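You operate a simulated robot arm through the tools that you are given. There is no shell and no other tool. Be economical: measure what you need, move in short steps, check, and stop when the job is done.

You run a simulated robot arm. Do the job below in one go: nothing can be reset, and whatever is moved stays where it is left.

Task
Hook the thread bar on the reel, wind to 2 and brake it.
Fine: the bar goes in the reel's forks; the number on its counter.
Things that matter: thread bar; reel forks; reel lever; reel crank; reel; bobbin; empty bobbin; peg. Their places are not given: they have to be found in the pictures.

It is judged by the outcome, as a careful person would: the job done as asked, and still so three seconds after it is handed in. It fails if anything else is knocked over, pushed out of place, dropped, spilled or broken.

Robot
A 6-joint arm with a two-finger parallel gripper, fixed in place. Base frame: the origin is at the foot of the arm, x ahead of it, y to its left, z up. Readings come in mm, rad, newtons and seconds.
With the tool pointing down near the work surface it reaches from about 100 to 600 mm from the base axis. Its first joint turns from -1.152 to 1.152 rad. Payload 2.7 kg.
Tool frame: the origin (TCP) lies between the finger pads and is the grasp point; the fingertips stand 23 mm ahead of it; z points along the fingers, y is the line along which they close. The gripper opens to 94 mm. The fingers are 38 mm wide and 10 mm thick; the gripper's body (54 by 96 mm) begins 39 mm behind the TCP.
Orientation is that of the tool frame in the base frame, as a unit quaternion [x, y, z, w]. With the fingers straight down and closing along the base's y, the tool's x points along the base's -x, its y along +y and its z along -z.

Tools
- The arm moves only by the tool jog_arm. Its argument "commands" is a list of rows, each a list of 6 numbers: the shift along the base's x, y, z in m, then the turn, a rotation vector about the base's x, y, z in rad. In form: [[dx, dy, dz, ax, ay, az], ...]. A call has 1 to 12 rows; each row shifts and turns the commanded pose from where the row before left it. "hand" is the gripper command, from -1 (shut) to 1 (fully open), values between in proportion, set as the call begins (left out, the last holds). Each row takes 0.2 s and may step no farther than 50 mm and 0.15 rad from the row before; otherwise, or with a gripper value out of range, the whole call is refused. A pose out of reach is approached as far as the arm can. The call stops where the force on the tool passes 70 N (or 10 N more than at its start, if that is more) or the arm is blocked; 0.2 s more then pass. Each finger travels about 45 mm/s and halts on what it meets, pressing with about 33 N; the grip force reading is that of the motor and also rises with nothing between the fingers. The clock runs only during rows and for 0.2 s after the last one: add rows that do not move to give the fingers time. The reply holds the time, the measured pose of the TCP, the force on the tool along the base axes, the opening and the grip force, in the units named above and with some noise.
- Cameras (640 x 400 px; columns grow to the right, rows downward): "scene" is fixed at [87.4, -446.5, 1400.3]; the picture's right is [0.62, -0.79, 0.00], its down [-0.49, -0.38, -0.79] and it looks along [0.62, 0.48, -0.62] (base axes); focal length 293 px, centre (320, 200). "wrist" rides on the gripper at [-39, 0, -44] in the tool frame; the picture's right is [0.00, -1.00, 0.00], its down [0.97, 0.00, -0.24] and it looks along [0.24, 0.00, 0.97] (tool axes); focal length 218 px, centre (320, 200).
- snapshot(camera): a new picture of that camera. It takes no simulated time.
- measure_at(camera, pixels): for up to 12 pixels [column, row] of the newest picture of that camera ("zoom" is the newest enlarged one), the place [x, y, z] in the base frame of the surface seen there, good to about 2 mm. It takes no simulated time.
- enlarge(camera, box): a new picture of the part [left, top, right, bottom] of that camera's present view, enlarged. It takes no simulated time.
- close_job(): hands the job in; it is judged then, once.

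Keep the steps short. Do not move on a guess: measure, check each grasp and each placing, and mend mistakes. In all there are 80 turns and 38 pictures (those below and enlarged ones count). Leave the gripper open and the arm clear of the work at the hand-in unless told otherwise, and finish with a single line.

The tools are called after ">>>" as name(argument=value, ...) on one line, values as JSON. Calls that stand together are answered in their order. jog_arm: Moves the arm, as the interface text tells. Its arguments: {"type":"object","properties":{"commands":{"type":"array","items":{"type":"array","items":{"type":"number"}}},"hand":{"type":"number"}},"required":["commands"]} The other tools are called the same way: snapshot (camera) takes a picture; measure_at (camera, pixels) gives the place of the surface under pixels of a picture; enlarge (camera, box) takes an enlarged picture of a part of a camera's view; close_job () hands the job in.

At the start:

```text
clock: 0.0
tcp_pos: [369.2, 91.7, 1182.6]
orientation: [0.001, 1.0, 0.0, 0.0]
wrist_force: [0.1, -0.3, -0.7]
finger_gap: 94.0
gripper_force: 0.0
```

scene: 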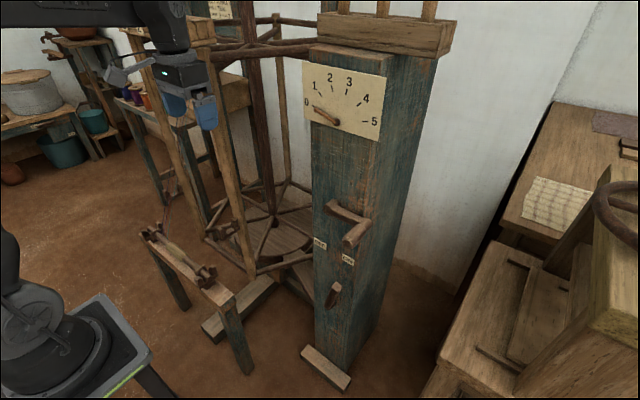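
wrist: 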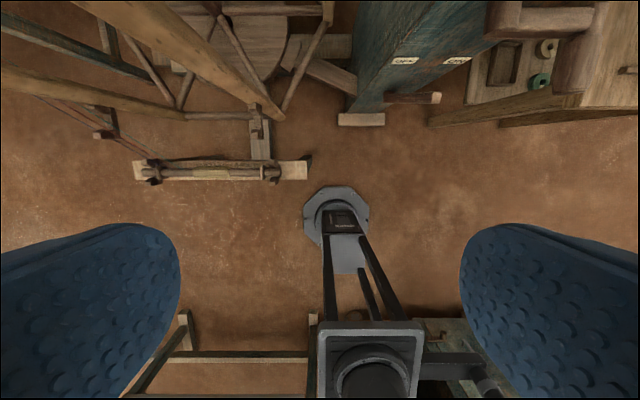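

I see a tall post with a dial 0–5, a crank and a lever below it with labels, and a bar lying on a small trestle at about (180,255). I'll look closer.

>>> enlarge(camera="scene", box=[290, 40, 450, 140])

>>> enlarge(camera="scene", box=[290, 190, 418, 320])

>>> enlarge(camera="scene", box=[130, 215, 258, 305])

>>> enlarge(camera="scene", box=[110, 0, 330, 280])

```text
4.00 times, centred on (370, 90) of scene
```

zoom: 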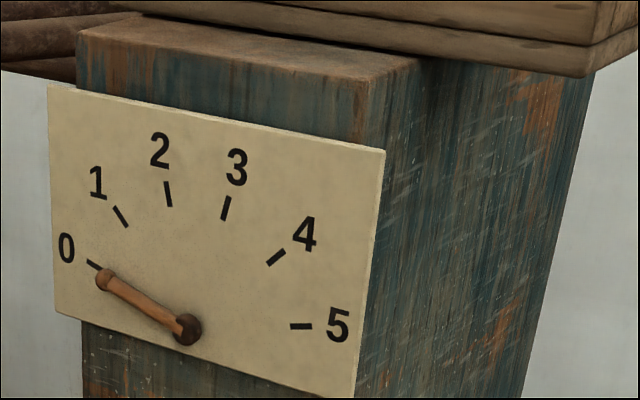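

```text
3.08 times, centred on (354, 255) of scene
```

zoom: 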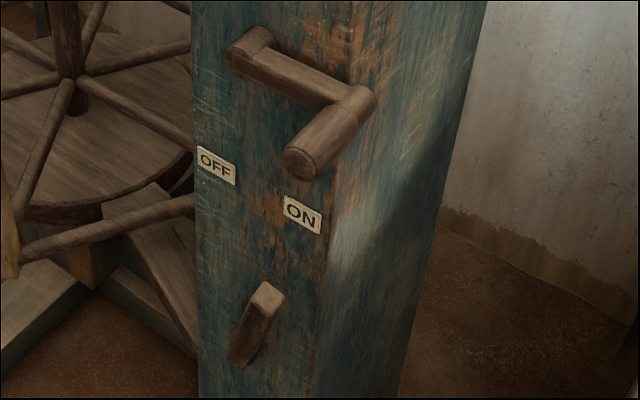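

```text
4.44 times, centred on (194, 260) of scene
```

zoom: 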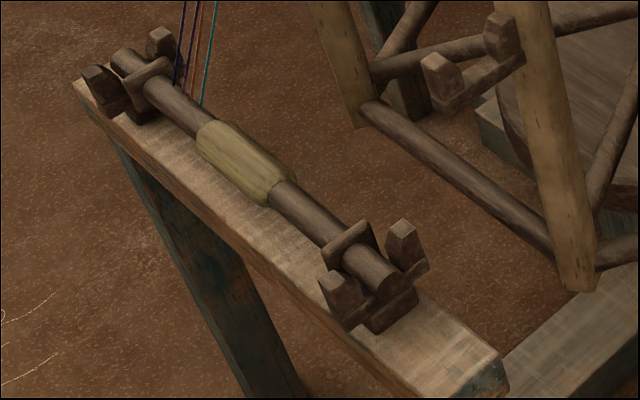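

```text
1.43 times, centred on (220, 140) of scene
```

zoom: 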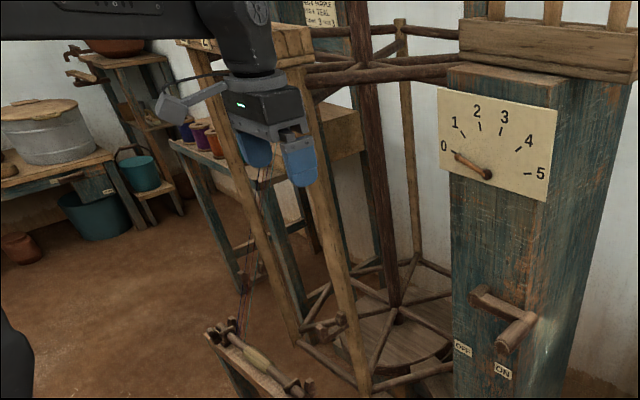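

Next, measure the bar, trestle, reel forks, crank, lever and dial.

>>> measure_at(camera="scene", pixels=[[157, 230], [178, 249], [186, 254], [199, 268], [207, 273], [167, 236], [220, 233], [231, 225], [199, 285], [150, 231], [158, 226], [240, 298]])

>>> measure_at(camera="scene", pixels=[[342, 203], [362, 217], [352, 240], [340, 285], [333, 303], [334, 222], [320, 245], [348, 260], [337, 122], [316, 108], [340, 270], [365, 225]])

>>> enlarge(camera="scene", box=[190, 200, 270, 250])

```text
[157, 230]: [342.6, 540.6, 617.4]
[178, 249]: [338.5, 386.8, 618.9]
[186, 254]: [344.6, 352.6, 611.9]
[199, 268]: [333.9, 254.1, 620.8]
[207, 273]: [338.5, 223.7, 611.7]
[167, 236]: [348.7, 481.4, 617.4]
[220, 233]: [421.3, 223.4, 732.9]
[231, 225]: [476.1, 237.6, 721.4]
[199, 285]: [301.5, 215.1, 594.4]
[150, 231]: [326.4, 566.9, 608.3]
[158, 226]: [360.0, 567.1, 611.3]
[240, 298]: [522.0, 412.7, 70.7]
```

```text
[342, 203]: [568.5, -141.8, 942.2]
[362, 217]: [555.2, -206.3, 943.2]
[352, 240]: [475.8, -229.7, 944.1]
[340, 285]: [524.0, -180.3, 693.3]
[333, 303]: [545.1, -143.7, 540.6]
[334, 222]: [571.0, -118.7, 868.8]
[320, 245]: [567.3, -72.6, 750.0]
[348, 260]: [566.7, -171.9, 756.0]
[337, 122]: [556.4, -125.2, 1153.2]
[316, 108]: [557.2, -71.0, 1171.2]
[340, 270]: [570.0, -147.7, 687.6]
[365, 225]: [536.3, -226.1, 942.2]
```

```text
8.00 times, centred on (230, 225) of scene
```

zoom: 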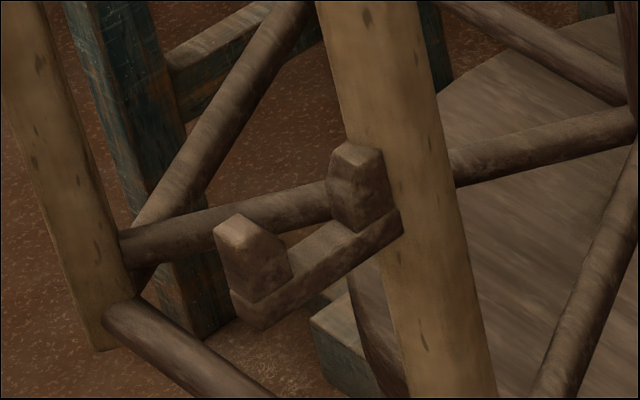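

>>> enlarge(camera="scene", box=[304, 265, 368, 320])

```text
7.27 times, centred on (336, 292) of scene
```

zoom: 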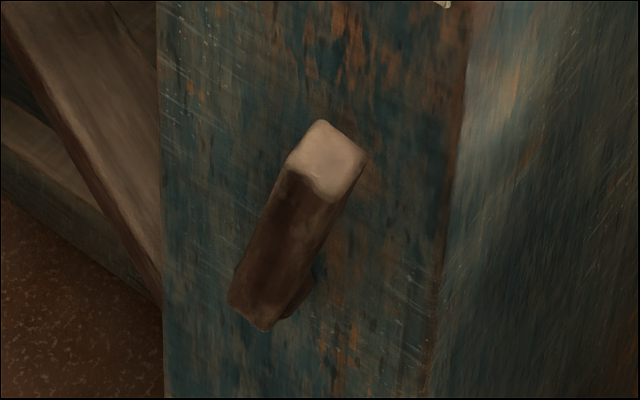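

>>> measure_at(camera="zoom", pixels=[[320, 130], [355, 155], [325, 160], [292, 165], [325, 195], [320, 210], [280, 260], [245, 300], [260, 318], [290, 300], [230, 150], [400, 200]])

>>> enlarge(camera="scene", box=[310, 190, 390, 255])

```text
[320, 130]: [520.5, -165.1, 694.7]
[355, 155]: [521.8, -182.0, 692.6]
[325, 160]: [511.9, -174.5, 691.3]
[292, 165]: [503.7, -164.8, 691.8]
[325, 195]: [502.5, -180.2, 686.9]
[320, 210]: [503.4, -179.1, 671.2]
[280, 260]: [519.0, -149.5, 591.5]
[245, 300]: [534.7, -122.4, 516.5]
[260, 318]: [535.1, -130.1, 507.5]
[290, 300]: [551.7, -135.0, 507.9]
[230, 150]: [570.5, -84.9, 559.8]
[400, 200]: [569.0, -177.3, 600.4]
```

```text
6.15 times, centred on (350, 222) of scene
```

zoom: 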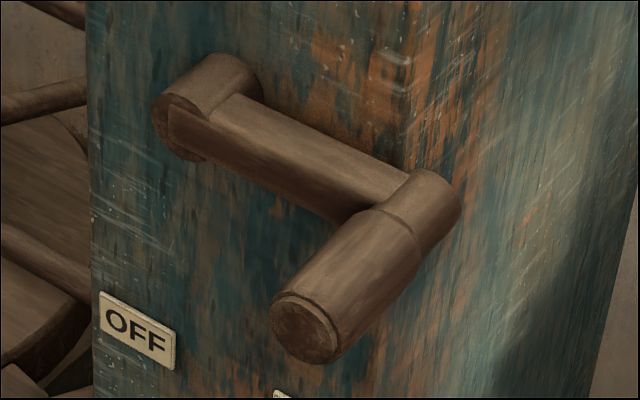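

>>> measure_at(camera="zoom", pixels=[[210, 75], [172, 105], [185, 140], [250, 110], [330, 150], [390, 180], [425, 180], [400, 230], [305, 330], [290, 300], [350, 245], [330, 345]])

>>> measure_at(camera="scene", pixels=[[236, 215], [243, 260], [225, 150], [185, 120], [200, 200], [270, 210], [270, 120], [228, 270], [210, 240], [283, 265], [310, 60], [430, 50]])

```text
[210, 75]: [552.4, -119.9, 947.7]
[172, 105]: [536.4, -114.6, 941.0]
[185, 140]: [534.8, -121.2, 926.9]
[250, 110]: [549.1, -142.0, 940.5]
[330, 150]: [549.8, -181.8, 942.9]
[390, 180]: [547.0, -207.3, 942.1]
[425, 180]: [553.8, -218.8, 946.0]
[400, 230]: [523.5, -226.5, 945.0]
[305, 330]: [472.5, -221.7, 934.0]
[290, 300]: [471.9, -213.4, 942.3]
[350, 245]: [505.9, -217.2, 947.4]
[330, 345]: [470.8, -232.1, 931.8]
```

```text
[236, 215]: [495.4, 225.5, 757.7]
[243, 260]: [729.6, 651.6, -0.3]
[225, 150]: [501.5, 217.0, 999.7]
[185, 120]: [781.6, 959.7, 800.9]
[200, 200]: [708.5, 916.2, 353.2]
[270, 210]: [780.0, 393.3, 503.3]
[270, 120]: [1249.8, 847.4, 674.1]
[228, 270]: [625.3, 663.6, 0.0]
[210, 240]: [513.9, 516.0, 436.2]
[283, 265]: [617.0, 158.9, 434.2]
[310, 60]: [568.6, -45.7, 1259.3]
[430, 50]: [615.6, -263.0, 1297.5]
```

>>> enlarge(camera="scene", box=[130, 150, 226, 245])

>>> enlarge(camera="wrist", box=[20, 0, 340, 200])

```text
4.21 times, centred on (178, 198) of scene
```

zoom: 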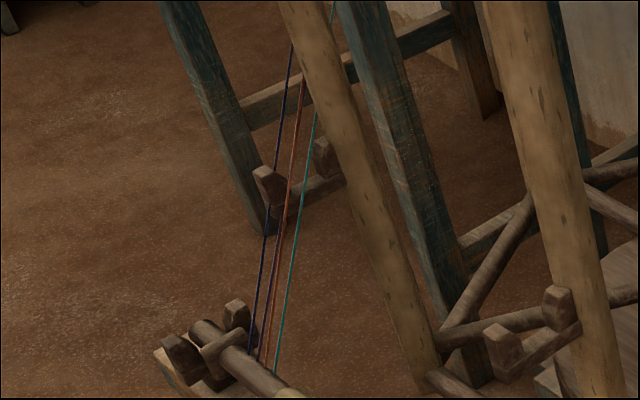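

```text
2.00 times, centred on (180, 100) of wrist
```

zoom: 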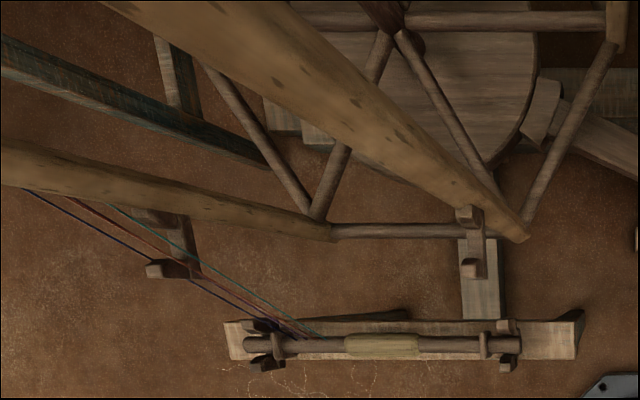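

Both reel forks are visible. I'll measure both of them and the bar from the wrist zoom.

>>> measure_at(camera="zoom", pixels=[[155, 269], [182, 240], [190, 265], [470, 268], [466, 215], [472, 240], [480, 240], [248, 345], [520, 345], [345, 345], [418, 345], [484, 345]])

>>> enlarge(camera="scene", box=[155, 175, 219, 215])

```text
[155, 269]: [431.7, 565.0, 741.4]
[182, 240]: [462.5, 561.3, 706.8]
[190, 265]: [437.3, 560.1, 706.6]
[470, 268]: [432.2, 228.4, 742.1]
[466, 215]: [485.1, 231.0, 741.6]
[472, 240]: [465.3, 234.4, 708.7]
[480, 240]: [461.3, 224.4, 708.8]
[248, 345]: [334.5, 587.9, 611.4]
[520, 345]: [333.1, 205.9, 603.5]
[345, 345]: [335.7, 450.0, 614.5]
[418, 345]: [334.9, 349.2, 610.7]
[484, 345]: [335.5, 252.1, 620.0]
```

```text
10.00 times, centred on (187, 195) of scene
```

zoom: 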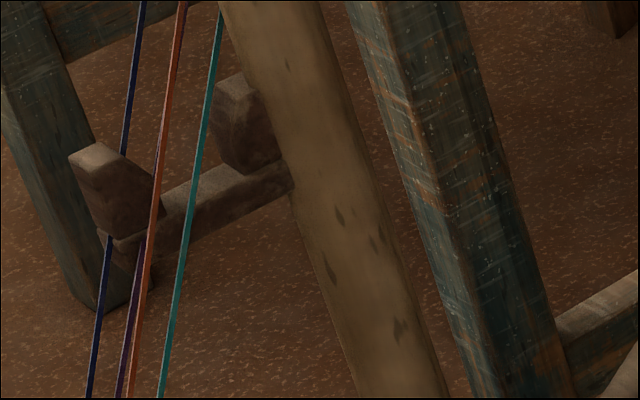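

Reel forks: y≈229 and 562, gap centre x≈459, seat z≈707. Bar: x≈335 from y≈206 to 588, with its sleeve at y 349–450. So the bar needs about +124 mm in x and about +120 mm in z, with y unchanged. Next I bring the gripper above the sleeve, yawed 90° so it closes along x.

>>> jog_arm(commands=[[-0.0028, 0.0244, -0.025, 0, 0, 0.1309], [-0.0028, 0.0244, -0.025, 0, 0, 0.1309], [-0.0028, 0.0244, -0.025, 0, 0, 0.1309], [-0.0028, 0.0244, -0.025, 0, 0, 0.1309], [-0.0028, 0.0244, -0.025, 0, 0, 0.1309], [-0.0028, 0.0244, -0.025, 0, 0, 0.1309], [-0.0028, 0.0244, -0.025, 0, 0, 0.1309], [-0.0028, 0.0244, -0.025, 0, 0, 0.1309], [-0.0028, 0.0244, -0.025, 0, 0, 0.1309], [-0.0028, 0.0244, -0.025, 0, 0, 0.1309], [-0.0028, 0.0244, -0.025, 0, 0, 0.1309], [-0.0028, 0.0244, -0.025, 0, 0, 0.1309]], hand=1)

>>> snapshot(camera="wrist")

>>> snapshot(camera="scene")

```text
clock: 2.6
tcp_pos: [334.6, 384.6, 882.0]
orientation: [0.708, -0.707, 0.0, 0.0]
wrist_force: [0.6, 0.4, 0.0]
finger_gap: 93.9
gripper_force: 0.1
```

```text
25 pictures are left
```

wrist: 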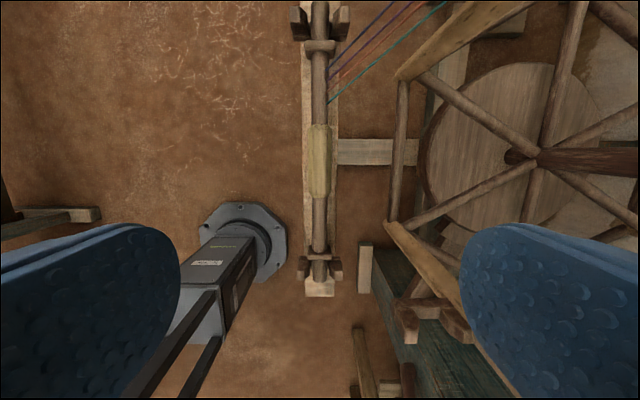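

```text
24 pictures are left
```

scene: 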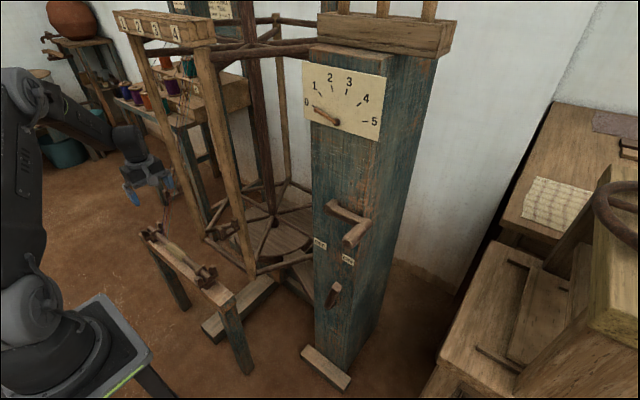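

The top of the rack shows numbered pegs, bobbins and some signs. I'll read them before going on.

>>> enlarge(camera="scene", box=[100, 0, 260, 100])

>>> measure_at(camera="wrist", pixels=[[319, 135], [319, 160], [319, 190], [312, 160], [328, 160], [320, 225], [308, 200], [333, 200], [320, 258], [318, 45], [328, 102], [330, 70]])

```text
4.00 times, centred on (180, 50) of scene
```

zoom: 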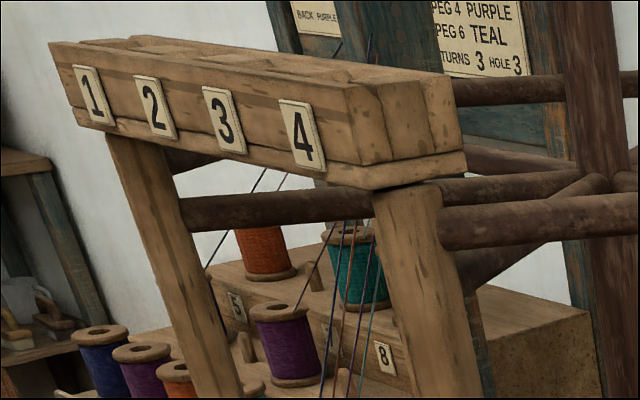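

```text
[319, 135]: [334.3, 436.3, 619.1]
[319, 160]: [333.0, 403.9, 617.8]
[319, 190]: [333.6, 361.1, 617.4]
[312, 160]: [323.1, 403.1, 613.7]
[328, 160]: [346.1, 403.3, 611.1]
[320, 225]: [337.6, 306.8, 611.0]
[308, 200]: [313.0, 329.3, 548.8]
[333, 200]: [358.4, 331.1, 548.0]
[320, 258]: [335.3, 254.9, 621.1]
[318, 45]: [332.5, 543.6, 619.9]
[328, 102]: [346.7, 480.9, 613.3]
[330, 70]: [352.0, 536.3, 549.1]
```

The signs are only recipe cards, and the threads are already tied to the bar. The sleeve axis is at x≈334.5, z≈602, with a 30 mm-wide sleeve and the trestle top at 549. I'll go straight down around it.

>>> jog_arm(commands=[[0, 0.001, -0.046, 0, 0, 0], [0, 0.001, -0.046, 0, 0, 0], [0, 0.001, -0.046, 0, 0, 0], [0, 0, -0.046, 0, 0, 0], [0, 0, -0.046, 0, 0, 0], [0, 0, -0.046, 0, 0, 0], [0, 0, 0, 0, 0, 0]])

>>> snapshot(camera="wrist")

```text
clock: 4.2
tcp_pos: [333.3, 387.3, 606.5]
orientation: [0.707, -0.707, 0.0, 0.001]
wrist_force: [0.8, 0.0, 0.2]
finger_gap: 94.1
gripper_force: 0.1
```

```text
22 pictures are left
```

wrist: 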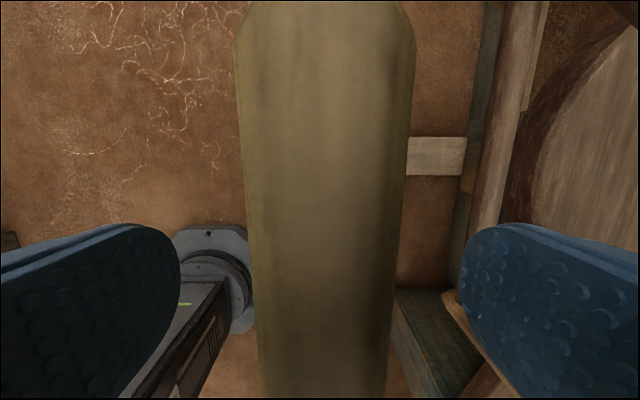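

The sleeve sits between the fingers, slightly toward +x. I'll drop 4 mm, shift +1 mm, and close.

>>> jog_arm(commands=[[0.001, 0, -0.004, 0, 0, 0], [0, 0, 0, 0, 0, 0]])

>>> jog_arm(commands=[[0, 0, 0, 0, 0, 0], [0, 0, 0, 0, 0, 0], [0, 0, 0, 0, 0, 0], [0, 0, 0, 0, 0, 0], [0, 0, 0, 0, 0, 0], [0, 0, 0, 0, 0, 0]], hand=-1)

```text
clock: 4.8
tcp_pos: [336.5, 386.9, 602.0]
orientation: [-0.707, 0.707, 0.001, 0.0]
wrist_force: [-0.1, 0.2, -0.6]
finger_gap: 94.1
gripper_force: 0.1
```

```text
clock: 6.2
tcp_pos: [335.7, 387.1, 602.4]
orientation: [-0.707, 0.707, -0.001, 0.001]
wrist_force: [0.7, -0.2, 0.5]
finger_gap: 33.4
gripper_force: 33.2
```

It is gripped at a 33 mm gap. I'll lift it 170 mm straight up.

>>> jog_arm(commands=[[0, 0, 0.01, 0, 0, 0], [0, 0, 0.02, 0, 0, 0], [0, 0, 0.035, 0, 0, 0], [0, 0, 0.035, 0, 0, 0], [0, 0, 0.035, 0, 0, 0], [0, 0, 0.035, 0, 0, 0], [0, 0, 0, 0, 0, 0]])

>>> enlarge(camera="scene", box=[110, 160, 270, 260])

```text
clock: 7.8
tcp_pos: [335.3, 387.8, 772.7]
orientation: [-0.707, 0.708, 0.0, 0.001]
wrist_force: [-0.8, 0.1, -2.3]
finger_gap: 33.8
gripper_force: 33.0
```

```text
4.00 times, centred on (190, 210) of scene
```

zoom: 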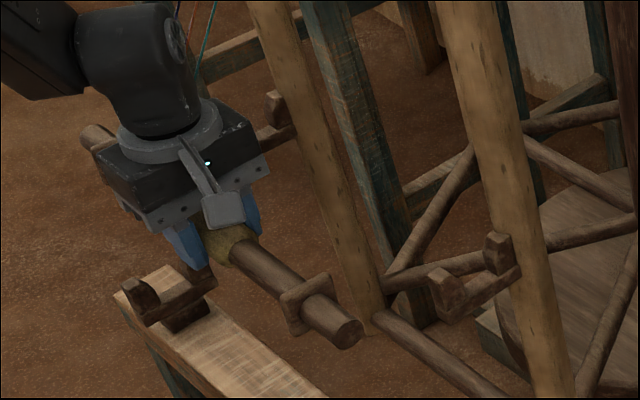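

The bar is held. I'll check its level, and the seats of both reel forks.

>>> measure_at(camera="zoom", pixels=[[345, 322], [270, 262], [95, 132], [318, 280], [440, 278], [497, 240], [470, 275], [460, 290], [480, 262], [274, 98], [276, 128]])

```text
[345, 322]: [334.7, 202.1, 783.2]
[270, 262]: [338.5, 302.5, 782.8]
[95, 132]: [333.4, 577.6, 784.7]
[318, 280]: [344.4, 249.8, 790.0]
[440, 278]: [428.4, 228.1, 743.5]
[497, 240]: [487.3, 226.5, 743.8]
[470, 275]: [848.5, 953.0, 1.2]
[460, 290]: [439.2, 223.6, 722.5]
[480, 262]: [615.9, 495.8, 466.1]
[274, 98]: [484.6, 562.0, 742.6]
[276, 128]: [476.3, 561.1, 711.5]
```

The bar is level, with its axis at z≈772 and x≈334.5. The fork centre is x≈458. I'll move +123.5 mm in x.

>>> jog_arm(commands=[[0.0247, 0, 0, 0, 0, 0], [0.0247, 0, 0, 0, 0, 0], [0.0247, 0, 0, 0, 0, 0], [0.0247, 0, 0, 0, 0, 0], [0.0247, 0, 0, 0, 0, 0], [0, 0, 0, 0, 0, 0]])

>>> enlarge(camera="scene", box=[150, 160, 278, 240])

```text
clock: 9.2
tcp_pos: [460.2, 386.2, 772.5]
orientation: [-0.707, 0.707, 0.0, 0.0]
wrist_force: [-0.4, 0.3, -3.0]
finger_gap: 33.8
gripper_force: 33.0
```

```text
5.00 times, centred on (214, 200) of scene
```

zoom: 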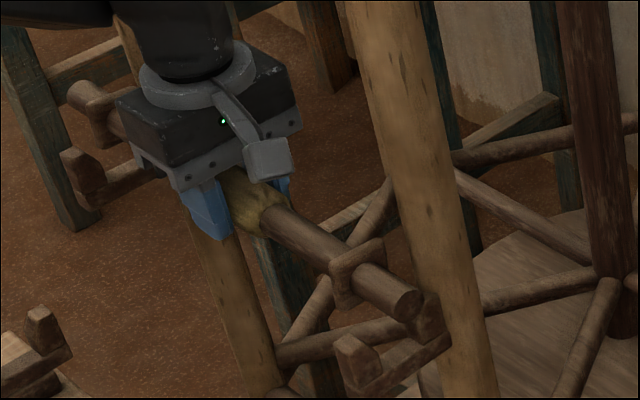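

>>> measure_at(camera="zoom", pixels=[[407, 303], [390, 280], [340, 240], [85, 88], [352, 350], [430, 310], [75, 160], [120, 130]])

```text
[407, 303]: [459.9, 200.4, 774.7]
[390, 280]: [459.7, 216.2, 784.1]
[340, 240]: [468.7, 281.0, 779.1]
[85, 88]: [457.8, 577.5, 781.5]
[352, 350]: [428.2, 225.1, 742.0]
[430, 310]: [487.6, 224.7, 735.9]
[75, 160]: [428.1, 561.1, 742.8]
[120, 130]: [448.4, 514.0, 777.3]
```

The bar is right above the forks. I'll lower it about 48 mm, then in small steps until it seats.

>>> jog_arm(commands=[[-0.001, 0.001, -0.02, 0, 0, 0], [0, 0, -0.015, 0, 0, 0], [0, 0, -0.01, 0, 0, 0], [0, 0, -0.004, 0, 0, 0], [0, 0, -0.002, 0, 0, 0], [0, 0, 0, 0, 0, 0]])

>>> enlarge(camera="scene", box=[150, 160, 278, 240])

```text
clock: 10.6
tcp_pos: [459.5, 388.4, 722.4]
orientation: [-0.707, 0.707, 0.0, 0.001]
wrist_force: [0.9, 0.3, 3.7]
finger_gap: 33.7
gripper_force: 32.8
```

```text
5.00 times, centred on (214, 200) of scene
```

zoom: 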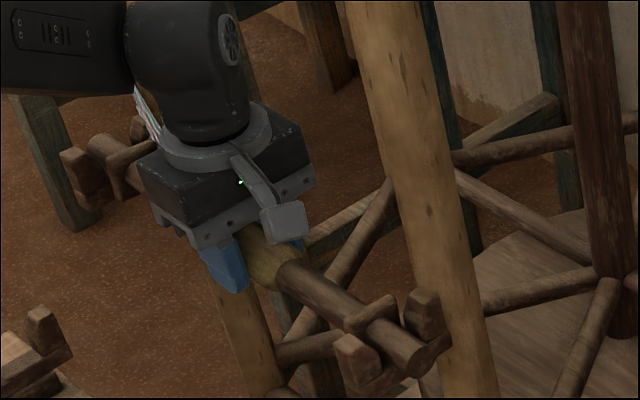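

The force has changed from −3 N to +3.7 N, so the bar seems to touch its seat. I'll press 1 mm more to confirm, then open.

>>> jog_arm(commands=[[0, 0, -0.001, 0, 0, 0], [0, 0, 0, 0, 0, 0]])

>>> measure_at(camera="zoom", pixels=[[415, 360], [400, 335], [100, 150], [110, 140], [345, 290], [360, 350], [425, 300]])

```text
clock: 11.2
tcp_pos: [459.8, 387.8, 722.2]
orientation: [0.707, -0.707, 0.0, -0.002]
wrist_force: [-4.3, -2.3, 16.5]
finger_gap: 33.9
gripper_force: 32.8
```

```text
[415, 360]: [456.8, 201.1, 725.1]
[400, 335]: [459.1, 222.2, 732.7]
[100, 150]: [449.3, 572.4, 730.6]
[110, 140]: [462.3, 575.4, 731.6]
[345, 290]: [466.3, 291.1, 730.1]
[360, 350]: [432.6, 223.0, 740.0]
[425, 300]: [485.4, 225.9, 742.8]
```

It is seated (force up to 16 N, both ends at the same height inside the prongs). I'll open the hand and let it settle.

>>> jog_arm(commands=[[0, 0, 0.001, 0, 0, 0], [0, 0, 0, 0, 0, 0], [0, 0, 0, 0, 0, 0], [0, 0, 0, 0, 0, 0], [0, 0, 0, 0, 0, 0], [0, 0, 0, 0, 0, 0]], hand=1)

>>> jog_arm(commands=[[0, 0, 0.02, 0, 0, 0], [0, 0, 0.04, 0, 0, 0], [0, 0, 0.045, 0, 0, 0], [0, 0, 0.045, 0, 0, 0], [-0.045, 0, 0, 0, 0, 0], [-0.045, 0, 0, 0, 0, 0], [-0.045, 0, 0, 0, 0, 0]])

>>> enlarge(camera="scene", box=[150, 160, 278, 240])

```text
clock: 12.6
tcp_pos: [459.2, 387.8, 722.4]
orientation: [0.707, -0.707, 0.0, 0.0]
wrist_force: [0.8, -0.4, -0.5]
finger_gap: 94.1
gripper_force: 0.1
```

```text
clock: 14.2
tcp_pos: [323.6, 388.5, 872.6]
orientation: [-0.706, 0.708, -0.001, 0.0]
wrist_force: [-1.5, 0.8, -0.9]
finger_gap: 94.1
gripper_force: 0.1
```

```text
5.00 times, centred on (214, 200) of scene
```

zoom: 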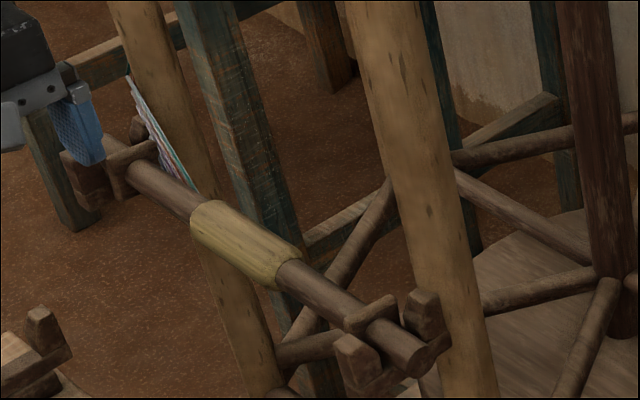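

The bar rests in both forks. The lever leans toward ON (tip y≈−173, z≈692, pivot near y≈−122, z≈510), so the brake looks on and must be released before winding. I'll swing over toward the lever, yawing back first.

>>> jog_arm(commands=[[-0.002, -0.046, -0.003, 0, 0, -0.1309], [-0.002, -0.046, -0.003, 0, 0, -0.1309], [-0.002, -0.046, -0.003, 0, 0, -0.1309], [-0.002, -0.046, -0.003, 0, 0, -0.1309], [-0.002, -0.046, -0.003, 0, 0, -0.1309], [-0.002, -0.046, -0.003, 0, 0, -0.1309], [-0.002, -0.046, -0.003, 0, 0, -0.1309], [-0.002, -0.046, -0.003, 0, 0, -0.1309], [-0.002, -0.046, -0.003, 0, 0, -0.1309], [-0.002, -0.046, -0.003, 0, 0, -0.1309], [-0.002, -0.046, -0.003, 0, 0, -0.1309], [-0.002, -0.046, -0.003, 0, 0, -0.1309]])

>>> jog_arm(commands=[[0.01, -0.001, -0.01, 0, -0.1309, 0], [0.01, -0.001, -0.01, 0, -0.1309, 0], [0.01, -0.001, -0.01, 0, -0.1309, 0], [0.01, -0.001, -0.01, 0, -0.1309, 0], [0.01, -0.001, -0.01, 0, -0.1309, 0], [0.01, -0.001, -0.01, 0, -0.1309, 0], [0.01, -0.001, -0.01, 0, -0.1309, 0], [0.01, -0.001, -0.01, 0, -0.1309, 0], [0.01, -0.001, -0.01, 0, -0.1309, 0], [0.01, -0.001, -0.01, 0, -0.1309, 0], [0.01, -0.001, -0.01, 0, -0.1309, 0], [0.01, -0.001, -0.01, 0, -0.1309, 0]], hand=-0.1)

>>> snapshot(camera="wrist")

>>> snapshot(camera="scene")

```text
clock: 16.8
tcp_pos: [299.5, -165.5, 835.8]
orientation: [0.001, 1.0, 0.0, 0.0]
wrist_force: [0.9, -0.3, 0.6]
finger_gap: 94.0
gripper_force: 0.1
```

```text
clock: 19.4
tcp_pos: [453.1, -224.6, 751.2]
orientation: [-0.008, 0.748, 0.015, 0.663]
wrist_force: [0.0, -0.6, 0.0]
finger_gap: 42.1
gripper_force: 0.0
out of reach, approached as far as the arm can: row 3, 4, 7, 8, 9, 10, 11, 12
```

```text
17 pictures are left
```

wrist: 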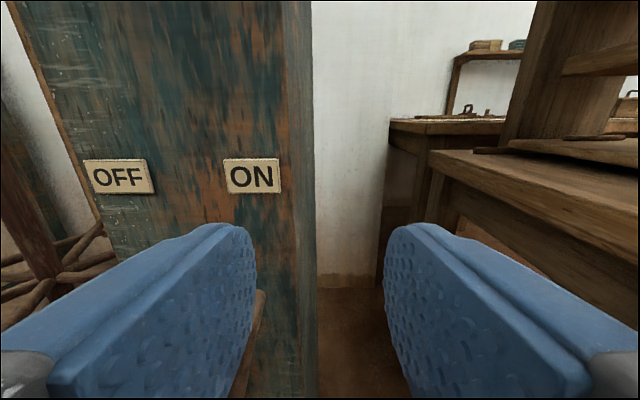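

```text
16 pictures are left
```

scene: 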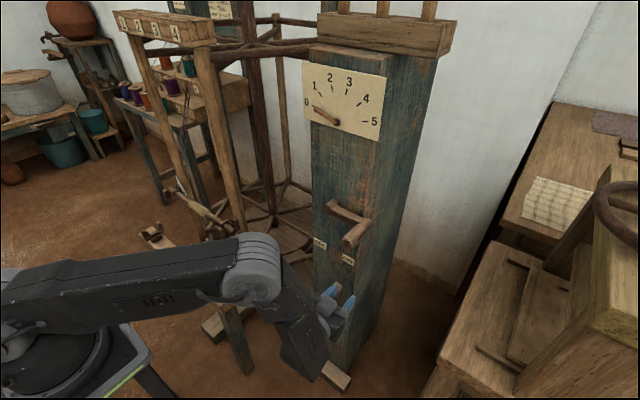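

The pose was clipped because the arm is folded too close. I'll ease forward on the right side of the lever and see whether the pose becomes reachable.

>>> jog_arm(commands=[[0.01, -0.047, 0.015, 0, 0, 0], [0.02, 0, 0, 0, 0, 0], [0, 0, 0, 0, 0, 0]])

```text
refused: row 1 steps farther than a row can; nothing moved
```

>>> jog_arm(commands=[[0.01, -0.02, 0.0, 0, 0, 0], [0.01, -0.02, 0, 0, 0, 0], [0.01, -0.01, 0, 0, 0, 0], [0, 0, 0, 0, 0, 0]])

```text
clock: 20.4
tcp_pos: [483.7, -274.8, 750.0]
orientation: [-0.008, 0.748, 0.012, 0.663]
wrist_force: [-0.5, -0.3, 0.3]
finger_gap: 42.2
gripper_force: 0.0
```

The commanded pose follows the reached one. Now I'm at (484,−275,750), right of the lever and pointing nearly forward. I'll shut the fingers and go down to about z=672.

>>> jog_arm(commands=[[0.005, 0.01, -0.02, 0, 0, 0], [0.005, 0.01, -0.02, 0, 0, 0], [0.005, 0.01, -0.02, 0, 0, 0], [0.005, 0, -0.018, 0, 0, 0], [0, 0, 0, 0, 0, 0], [0, 0, 0, 0, 0, 0]], hand=-1)

>>> snapshot(camera="wrist")

```text
clock: 21.8
tcp_pos: [503.3, -244.1, 672.0]
orientation: [-0.009, 0.748, 0.012, 0.663]
wrist_force: [0.3, 0.9, 0.3]
finger_gap: 0.0
gripper_force: 33.2
```

```text
15 pictures are left
```

wrist: 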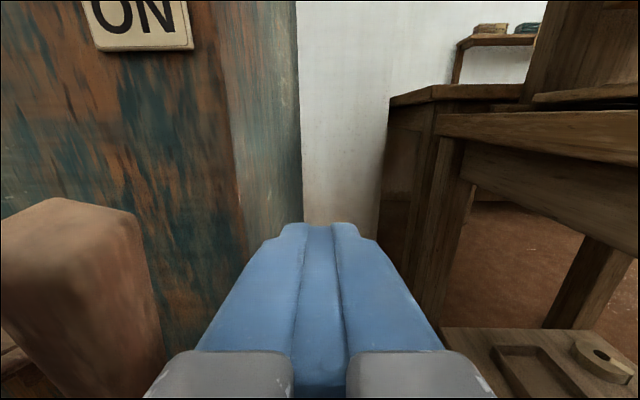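

I see the lever on the left and the closed fingers right of it. I'll push toward +y (to OFF), first to about y=−130.

>>> jog_arm(commands=[[0, 0.015, 0, 0, 0, 0], [0, 0.015, 0, 0, 0, 0], [0, 0.015, 0, 0, 0, 0], [0, 0.012, 0, 0, 0, 0], [0, 0.012, 0, 0, 0, 0], [0, 0.012, 0, 0, 0, 0], [0, 0.012, 0, 0, 0, 0], [0, 0.012, 0, 0, 0, 0], [0, 0.01, 0, 0, 0, 0]])

>>> snapshot(camera="wrist")

```text
clock: 23.8
tcp_pos: [527.9, -151.4, 667.5]
orientation: [-0.008, 0.748, 0.016, 0.663]
wrist_force: [0.2, 0.9, 0.4]
finger_gap: 0.1
gripper_force: 33.0
out of reach, approached as far as the arm can: row 6, 7, 8, 9
```

```text
14 pictures are left
```

wrist: 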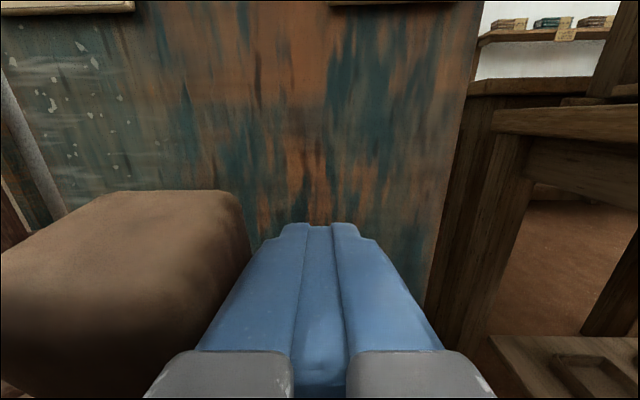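

The lever is moving, but the nearly level tool is at its inner reach limit. I'll back off, pitch the tool about 30° down for more room, and set x back to about 510.

>>> jog_arm(commands=[[0, -0.012, 0, 0, 0, 0], [0, -0.005, 0.005, 0, 0.13, 0], [0, 0, 0.005, 0, 0.13, 0], [-0.003, 0, 0, 0, 0.13, 0], [-0.004, 0, 0, 0, 0.13, 0], [-0.005, 0, 0, 0, 0, 0], [0, 0, 0, 0, 0, 0]])

```text
clock: 25.4
tcp_pos: [516.1, -168.0, 678.0]
orientation: [-0.005, 0.894, 0.014, 0.449]
wrist_force: [-0.2, 1.0, 0.4]
finger_gap: 0.0
gripper_force: 32.9
```

>>> jog_arm(commands=[[0, 0.012, 0, 0, 0, 0], [0, 0.012, 0, 0, 0, 0], [0, 0.01, 0, 0, 0, 0], [0, 0.01, 0, 0, 0, 0], [0, 0.01, 0, 0, 0, 0], [0, 0.01, 0, 0, 0, 0], [0, 0.008, 0, 0, 0, 0], [0, 0, 0, 0, 0, 0]])

>>> enlarge(camera="scene", box=[290, 220, 390, 320])

```text
clock: 27.2
tcp_pos: [515.3, -99.6, 677.6]
orientation: [-0.001, 0.894, 0.011, 0.449]
wrist_force: [-2.2, -34.4, -5.6]
finger_gap: 0.2
gripper_force: 33.5
```

```text
4.00 times, centred on (340, 270) of scene
```

zoom: 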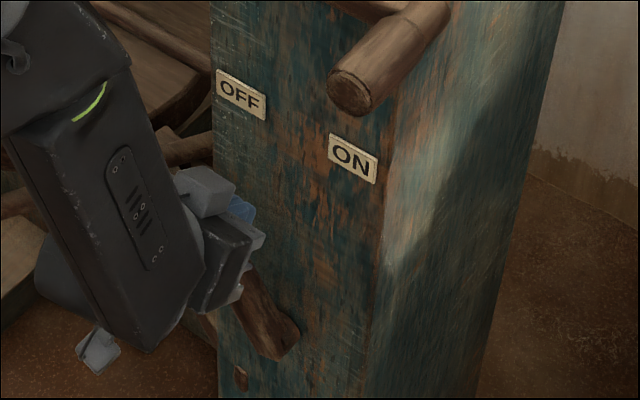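

34 N of reaction means it's at its end stop on the OFF side. I'll back off right and then out and up, toward the front of the crank handle.

>>> jog_arm(commands=[[0, -0.02, 0, 0, 0, 0], [0, -0.03, 0, 0, 0, 0], [-0.01, -0.03, 0.01, 0, 0, 0], [-0.03, -0.02, 0.03, 0, 0, 0], [-0.035, -0.015, 0.03, 0, 0, 0], [0, -0.006, 0.04, 0, 0, 0], [0, 0, 0.04, 0, 0, 0], [0, 0, 0.04, 0, 0, 0], [0, 0, 0.04, 0, 0, 0], [0, 0, 0.02, 0, 0, 0], [0, 0, 0, 0, 0, 0]], hand=0.5)

>>> snapshot(camera="wrist")

>>> snapshot(camera="scene")

```text
clock: 29.6
tcp_pos: [439.0, -216.9, 927.7]
orientation: [-0.006, 0.894, 0.014, 0.448]
wrist_force: [0.0, 0.4, 0.4]
finger_gap: 70.4
gripper_force: 0.0
```

```text
12 pictures are left
```

wrist: 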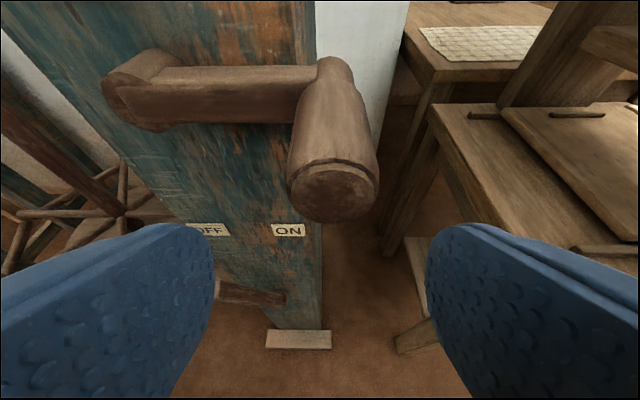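

```text
11 pictures are left
```

scene: 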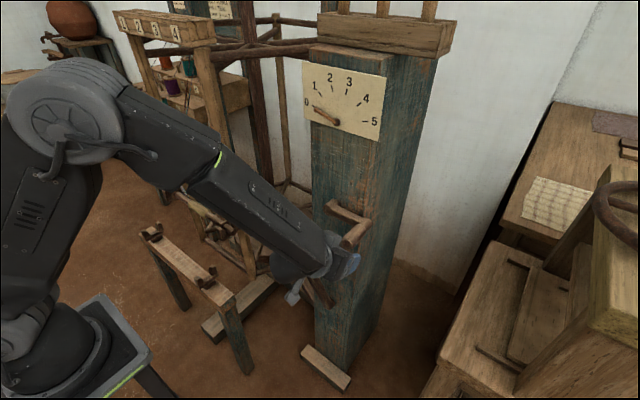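

I'll measure the handle end and the hub precisely, and check the lever, from this wrist view.

>>> measure_at(camera="wrist", pixels=[[335, 190], [295, 185], [375, 190], [335, 165], [335, 215], [335, 120], [305, 120], [365, 120], [125, 95], [105, 90], [250, 292], [225, 285]])

```text
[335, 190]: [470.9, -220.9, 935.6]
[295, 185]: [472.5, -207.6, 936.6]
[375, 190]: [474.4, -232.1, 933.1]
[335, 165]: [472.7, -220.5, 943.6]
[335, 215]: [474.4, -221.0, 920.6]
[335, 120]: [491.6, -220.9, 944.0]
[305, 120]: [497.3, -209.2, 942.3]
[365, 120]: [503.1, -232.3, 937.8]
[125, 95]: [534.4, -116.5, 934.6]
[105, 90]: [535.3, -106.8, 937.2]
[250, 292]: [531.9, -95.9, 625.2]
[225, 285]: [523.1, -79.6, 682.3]
```

Handle centre: y≈−220.5, z≈932, radius ≈13; hub ≈(−119.5, 932); so the crank radius is ≈101. I'll move forward around the handle and close.

>>> jog_arm(commands=[[0.018, -0.003, 0.004, 0, 0, 0], [0.018, 0, 0, 0, 0, 0], [0.016, 0, 0, 0, 0, 0], [0, 0, 0, 0, 0, 0]])

>>> jog_arm(commands=[[0, 0, 0, 0, 0, 0], [0, 0, 0, 0, 0, 0], [0, 0, 0, 0, 0, 0], [0, 0, 0, 0, 0, 0]], hand=-1)

```text
clock: 30.6
tcp_pos: [492.2, -220.3, 932.4]
orientation: [-0.005, 0.894, 0.013, 0.449]
wrist_force: [0.5, 0.4, -0.1]
finger_gap: 70.7
gripper_force: 0.0
```

```text
clock: 31.6
tcp_pos: [491.9, -220.6, 932.7]
orientation: [-0.002, 0.894, 0.013, 0.448]
wrist_force: [1.8, 0.7, 0.3]
finger_gap: 32.8
gripper_force: 45.0
```

Gripped. I'll turn the crank clockwise (handle down) by 45° and check the counter.

>>> jog_arm(commands=[[0, 0.00086, -0.01318, 0, 0, 0], [0, 0.00258, -0.01296, 0, 0, 0], [0, 0.00425, -0.01251, 0, 0, 0], [0, 0.00584, -0.01185, 0, 0, 0], [0, 0.00734, -0.01098, 0, 0, 0], [0, 0.00871, -0.00994, 0, 0, 0], [0, 0, 0, 0, 0, 0]])

>>> enlarge(camera="scene", box=[260, 60, 420, 260])

```text
clock: 33.2
tcp_pos: [491.8, -189.7, 860.5]
orientation: [-0.006, 0.894, 0.012, 0.448]
wrist_force: [1.1, 5.8, 5.1]
finger_gap: 33.3
gripper_force: 44.7
```

```text
2.00 times, centred on (340, 160) of scene
```

zoom: 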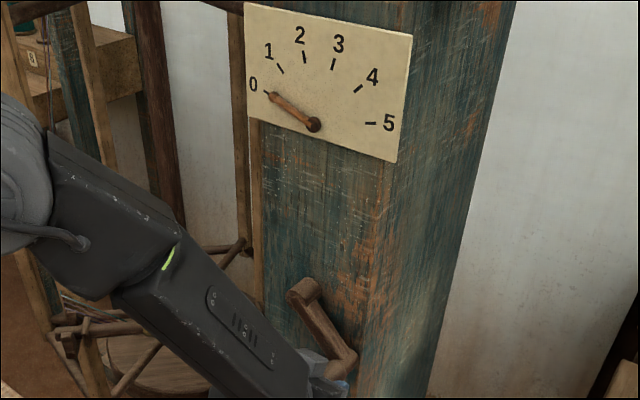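

It turns freely with small forces. I'll carry on another 90°, to φ=135°.

>>> jog_arm(commands=[[0, 0.00993, -0.00871, 0, 0, 0], [0, 0.01098, -0.00734, 0, 0, 0], [0, 0.01185, -0.00584, 0, 0, 0], [0, 0.01251, -0.00425, 0, 0, 0], [0, 0.01296, -0.00258, 0, 0, 0], [0, 0.01318, -0.00086, 0, 0, 0], [0, 0.01318, 0.00086, 0, 0, 0], [0, 0.01296, 0.00258, 0, 0, 0], [0, 0.01251, 0.00425, 0, 0, 0], [0, 0.01185, 0.00584, 0, 0, 0], [0, 0.01098, 0.00734, 0, 0, 0], [0, 0.00993, 0.00871, 0, 0, 0]])

```text
clock: 35.8
tcp_pos: [491.2, -44.2, 864.7]
orientation: [-0.011, 0.891, 0.016, 0.454]
wrist_force: [-30.3, 8.9, 36.4]
finger_gap: 34.1
gripper_force: 45.4
```

Force has risen (−30, 9, 36 N) and the pose is a few mm off. I'll look before going on.

>>> snapshot(camera="wrist")

>>> snapshot(camera="scene")

```text
9 pictures are left
```

wrist: 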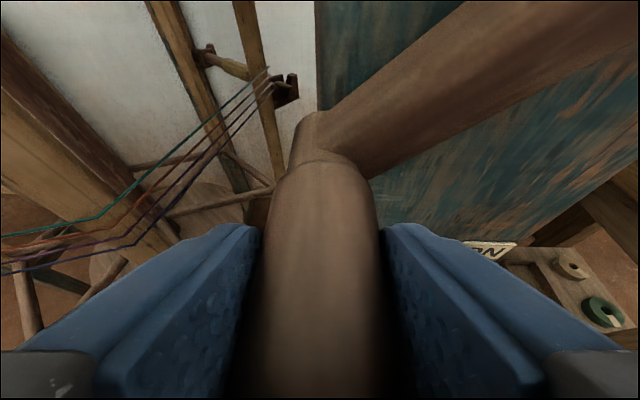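

```text
8 pictures are left
```

scene: 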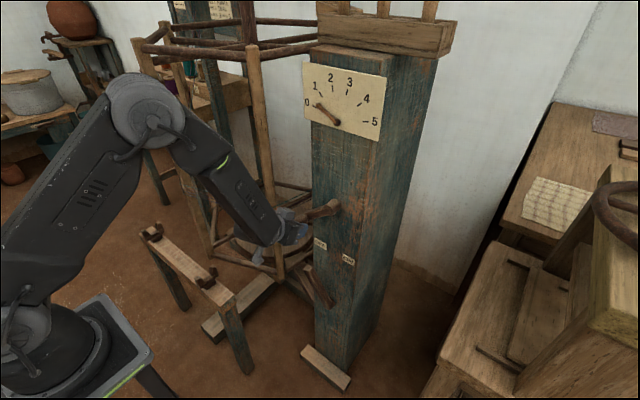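

The reel has turned with the crank and the pointer is at about 0.4, so one crank turn is one count. The force may be reel inertia at the stop, so I'll wait a moment and reread.

>>> jog_arm(commands=[[0, 0, 0, 0, 0, 0], [0, 0, 0, 0, 0, 0], [0, 0, 0, 0, 0, 0]])

```text
clock: 36.6
tcp_pos: [492.1, -46.4, 860.6]
orientation: [-0.006, 0.893, 0.014, 0.45]
wrist_force: [1.3, 2.5, -5.2]
finger_gap: 33.4
gripper_force: 45.5
```

It was inertia: forces are back to a few newtons. From here I'll taper each stroke. 45° more brings the handle to φ=180°, then I do 180→270°.

>>> jog_arm(commands=[[0, 0.00364, 0.003836, 0, 0, 0], [0, 0.006653, 0.008216, 0, 0, 0], [0, 0.008281, 0.013513, 0, 0, 0], [0, 0.006065, 0.014643, 0, 0, 0], [0, 0.0037, 0.015411, 0, 0, 0], [0, 0.001105, 0.010514, 0, 0, 0], [0, 0.000138, 0.005286, 0, 0, 0], [0, 0, 0, 0, 0, 0]])

>>> jog_arm(commands=[[0, -0.000138, 0.005286, 0, 0, 0], [0, -0.001105, 0.010514, 0, 0, 0], [0, -0.00317, 0.013729, 0, 0, 0], [0, -0.005809, 0.014746, 0, 0, 0], [0, -0.009068, 0.015091, 0, 0, 0], [0, -0.011551, 0.013287, 0, 0, 0], [0, -0.013682, 0.01108, 0, 0, 0], [0, -0.015399, 0.008536, 0, 0, 0], [0, -0.01494, 0.005291, 0, 0, 0], [0, -0.012084, 0.002459, 0, 0, 0], [0, -0.00877, 0.000845, 0, 0, 0], [0, -0.005286, 0.000138, 0, 0, 0]])

```text
clock: 38.4
tcp_pos: [492.2, -21.3, 932.5]
orientation: [-0.002, 0.893, 0.014, 0.45]
wrist_force: [4.6, -22.0, -3.3]
finger_gap: 33.1
gripper_force: 44.5
```

```text
clock: 41.0
tcp_pos: [492.4, -118.7, 1028.7]
orientation: [-0.005, 0.895, 0.014, 0.445]
wrist_force: [18.4, -8.9, -33.7]
finger_gap: 33.2
gripper_force: 45.0
```

Readings show the true centre nearer (−121, 929.5) with radius 100, since I was pulling outward. I'll correct that and do 270→360°.

>>> jog_arm(commands=[[0, -0.006734, -0.003937, 0, 0, 0], [0, -0.01041, -0.001094, 0, 0, 0], [0, -0.013593, -0.003139, 0, 0, 0], [0, -0.0146, -0.005751, 0, 0, 0], [0, -0.014942, -0.008978, 0, 0, 0], [0, -0.013155, -0.011437, 0, 0, 0], [0, -0.01097, -0.013546, 0, 0, 0], [0, -0.008451, -0.015246, 0, 0, 0], [0, -0.005239, -0.014792, 0, 0, 0], [0, -0.002435, -0.011964, 0, 0, 0], [0, -0.000837, -0.008683, 0, 0, 0], [0, -0.000137, -0.005234, 0, 0, 0]])

>>> enlarge(camera="scene", box=[140, 60, 400, 260])

```text
clock: 43.6
tcp_pos: [491.6, -220.1, 927.9]
orientation: [-0.006, 0.894, 0.015, 0.448]
wrist_force: [1.9, 12.1, -5.1]
finger_gap: 33.5
gripper_force: 45.1
```

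```text
2.00 times, centred on (270, 160) of scene
```

zoom: 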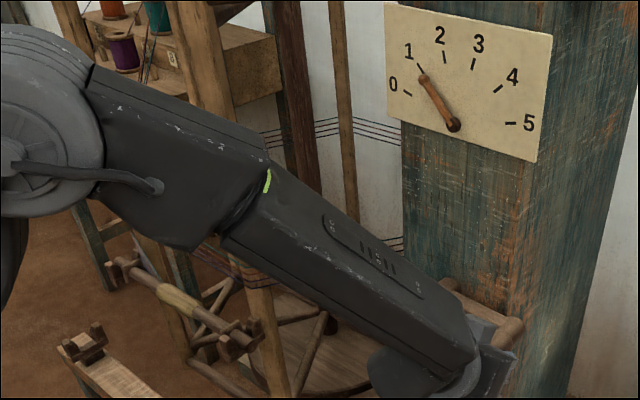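

The counter reads exactly 1, the bar is back in front and still in its forks. Now the second turn, first half.

>>> jog_arm(commands=[[0, 0.001137, -0.005234, 0, 0, 0], [0, 0.001094, -0.01041, 0, 0, 0], [0, 0.003139, -0.013593, 0, 0, 0], [0, 0.005751, -0.0146, 0, 0, 0], [0, 0.008978, -0.014942, 0, 0, 0], [0, 0.011437, -0.013155, 0, 0, 0], [0, 0.013546, -0.01097, 0, 0, 0], [0, 0.015246, -0.008451, 0, 0, 0], [0, 0.014792, -0.005239, 0, 0, 0], [0, 0.011964, -0.002435, 0, 0, 0], [0, 0.008683, -0.000837, 0, 0, 0], [0, 0.004734, -0.000137, 0, 0, 0]])

>>> jog_arm(commands=[[0, 0.005234, 0.000137, 0, 0, 0], [0, 0.01041, 0.001094, 0, 0, 0], [0, 0.013593, 0.003139, 0, 0, 0], [0, 0.0146, 0.005751, 0, 0, 0], [0, 0.014942, 0.008978, 0, 0, 0], [0, 0.013155, 0.011437, 0, 0, 0], [0, 0.01097, 0.013546, 0, 0, 0], [0, 0.008451, 0.015246, 0, 0, 0], [0, 0.005239, 0.014792, 0, 0, 0], [0, 0.002435, 0.011964, 0, 0, 0], [0, 0.000837, 0.008683, 0, 0, 0], [0, 0.000137, 0.005234, 0, 0, 0]])

```text
clock: 46.2
tcp_pos: [491.9, -120.2, 829.3]
orientation: [-0.004, 0.893, 0.014, 0.45]
wrist_force: [0.6, 5.9, 18.2]
finger_gap: 33.3
gripper_force: 45.1
```

```text
clock: 48.8
tcp_pos: [491.8, -20.4, 929.8]
orientation: [-0.005, 0.893, 0.013, 0.449]
wrist_force: [4.4, 1.3, 4.8]
finger_gap: 33.3
gripper_force: 45.3
```

Forces are small and the circle matches. Second half of turn two.

>>> jog_arm(commands=[[0, -0.000137, 0.005234, 0, 0, 0], [0, -0.001094, 0.01041, 0, 0, 0], [0, -0.003139, 0.013593, 0, 0, 0], [0, -0.005751, 0.0146, 0, 0, 0], [0, -0.008978, 0.014942, 0, 0, 0], [0, -0.011437, 0.013155, 0, 0, 0], [0, -0.013546, 0.01097, 0, 0, 0], [0, -0.015246, 0.008451, 0, 0, 0], [0, -0.014792, 0.005239, 0, 0, 0], [0, -0.011964, 0.002435, 0, 0, 0], [0, -0.008683, 0.000837, 0, 0, 0], [0, -0.005234, 0.000137, 0, 0, 0]])

>>> jog_arm(commands=[[0, -0.005234, -0.000137, 0, 0, 0], [0, -0.01041, -0.001094, 0, 0, 0], [0, -0.013593, -0.003139, 0, 0, 0], [0, -0.0146, -0.005751, 0, 0, 0], [0, -0.014942, -0.008978, 0, 0, 0], [0, -0.013155, -0.011437, 0, 0, 0], [0, -0.01097, -0.013546, 0, 0, 0], [0, -0.008451, -0.015246, 0, 0, 0], [0, -0.005239, -0.014792, 0, 0, 0], [0, -0.002435, -0.011964, 0, 0, 0], [0, -0.000837, -0.008683, 0, 0, 0], [0, -0.000137, -0.005234, 0, 0, 0]])

>>> jog_arm(commands=[[0, 0, 0, 0, 0, 0], [0, 0, 0, 0, 0, 0], [0, 0, 0, 0, 0, 0]])

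>>> enlarge(camera="scene", box=[290, 60, 390, 140])

```text
clock: 51.4
tcp_pos: [492.1, -121.9, 1029.5]
orientation: [-0.006, 0.893, 0.013, 0.45]
wrist_force: [-11.6, -7.5, 5.6]
finger_gap: 33.2
gripper_force: 45.5
```

```text
clock: 54.0
tcp_pos: [490.9, -219.7, 927.9]
orientation: [-0.004, 0.894, 0.014, 0.448]
wrist_force: [15.3, -0.6, -6.8]
finger_gap: 33.2
gripper_force: 44.9
```

```text
clock: 54.8
tcp_pos: [492.2, -219.7, 928.4]
orientation: [-0.005, 0.894, 0.014, 0.448]
wrist_force: [9.0, 2.5, -2.5]
finger_gap: 33.4
gripper_force: 44.7
```

```text
5.00 times, centred on (340, 100) of scene
```

zoom: 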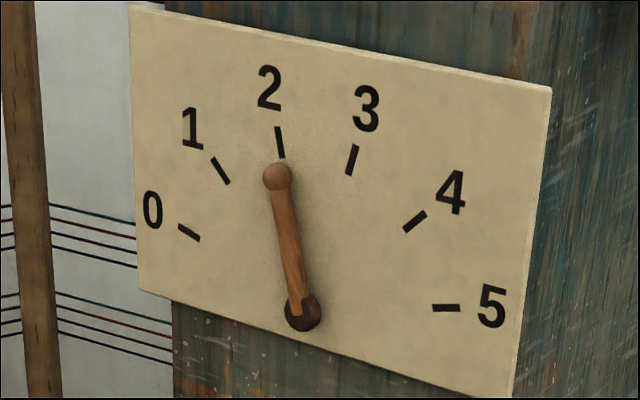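

The pointer is at 2. I'll open the fingers gently, back out along −x, and check that it doesn't creep.

>>> jog_arm(commands=[[0, 0, 0, 0, 0, 0], [0, 0, 0, 0, 0, 0], [0, 0, 0, 0, 0, 0], [0, 0, 0, 0, 0, 0]], hand=0.5)

>>> jog_arm(commands=[[-0.015, 0.0, 0, 0, 0, 0], [-0.02, 0, 0, 0, 0, 0], [-0.025, 0, 0, 0, 0, 0], [0, 0, 0, 0, 0, 0]])

>>> snapshot(camera="scene")

```text
clock: 55.8
tcp_pos: [491.6, -220.9, 928.3]
orientation: [-0.006, 0.894, 0.015, 0.449]
wrist_force: [-0.5, 0.2, -0.6]
finger_gap: 70.3
gripper_force: 0.2
```

```text
clock: 56.8
tcp_pos: [432.1, -220.2, 928.7]
orientation: [-0.005, 0.894, 0.014, 0.448]
wrist_force: [0.5, 0.7, 0.1]
finger_gap: 70.4
gripper_force: 0.1
```

```text
5 pictures are left
```

scene: 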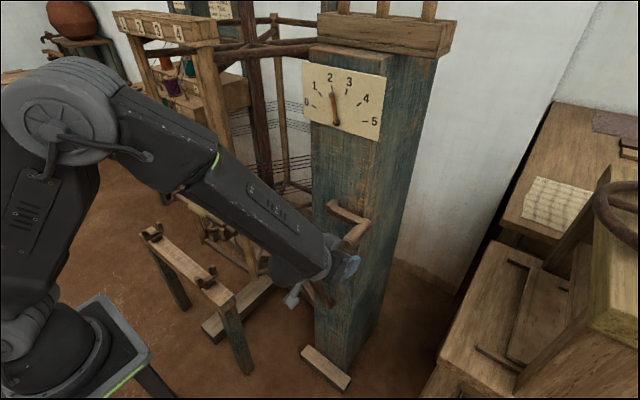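

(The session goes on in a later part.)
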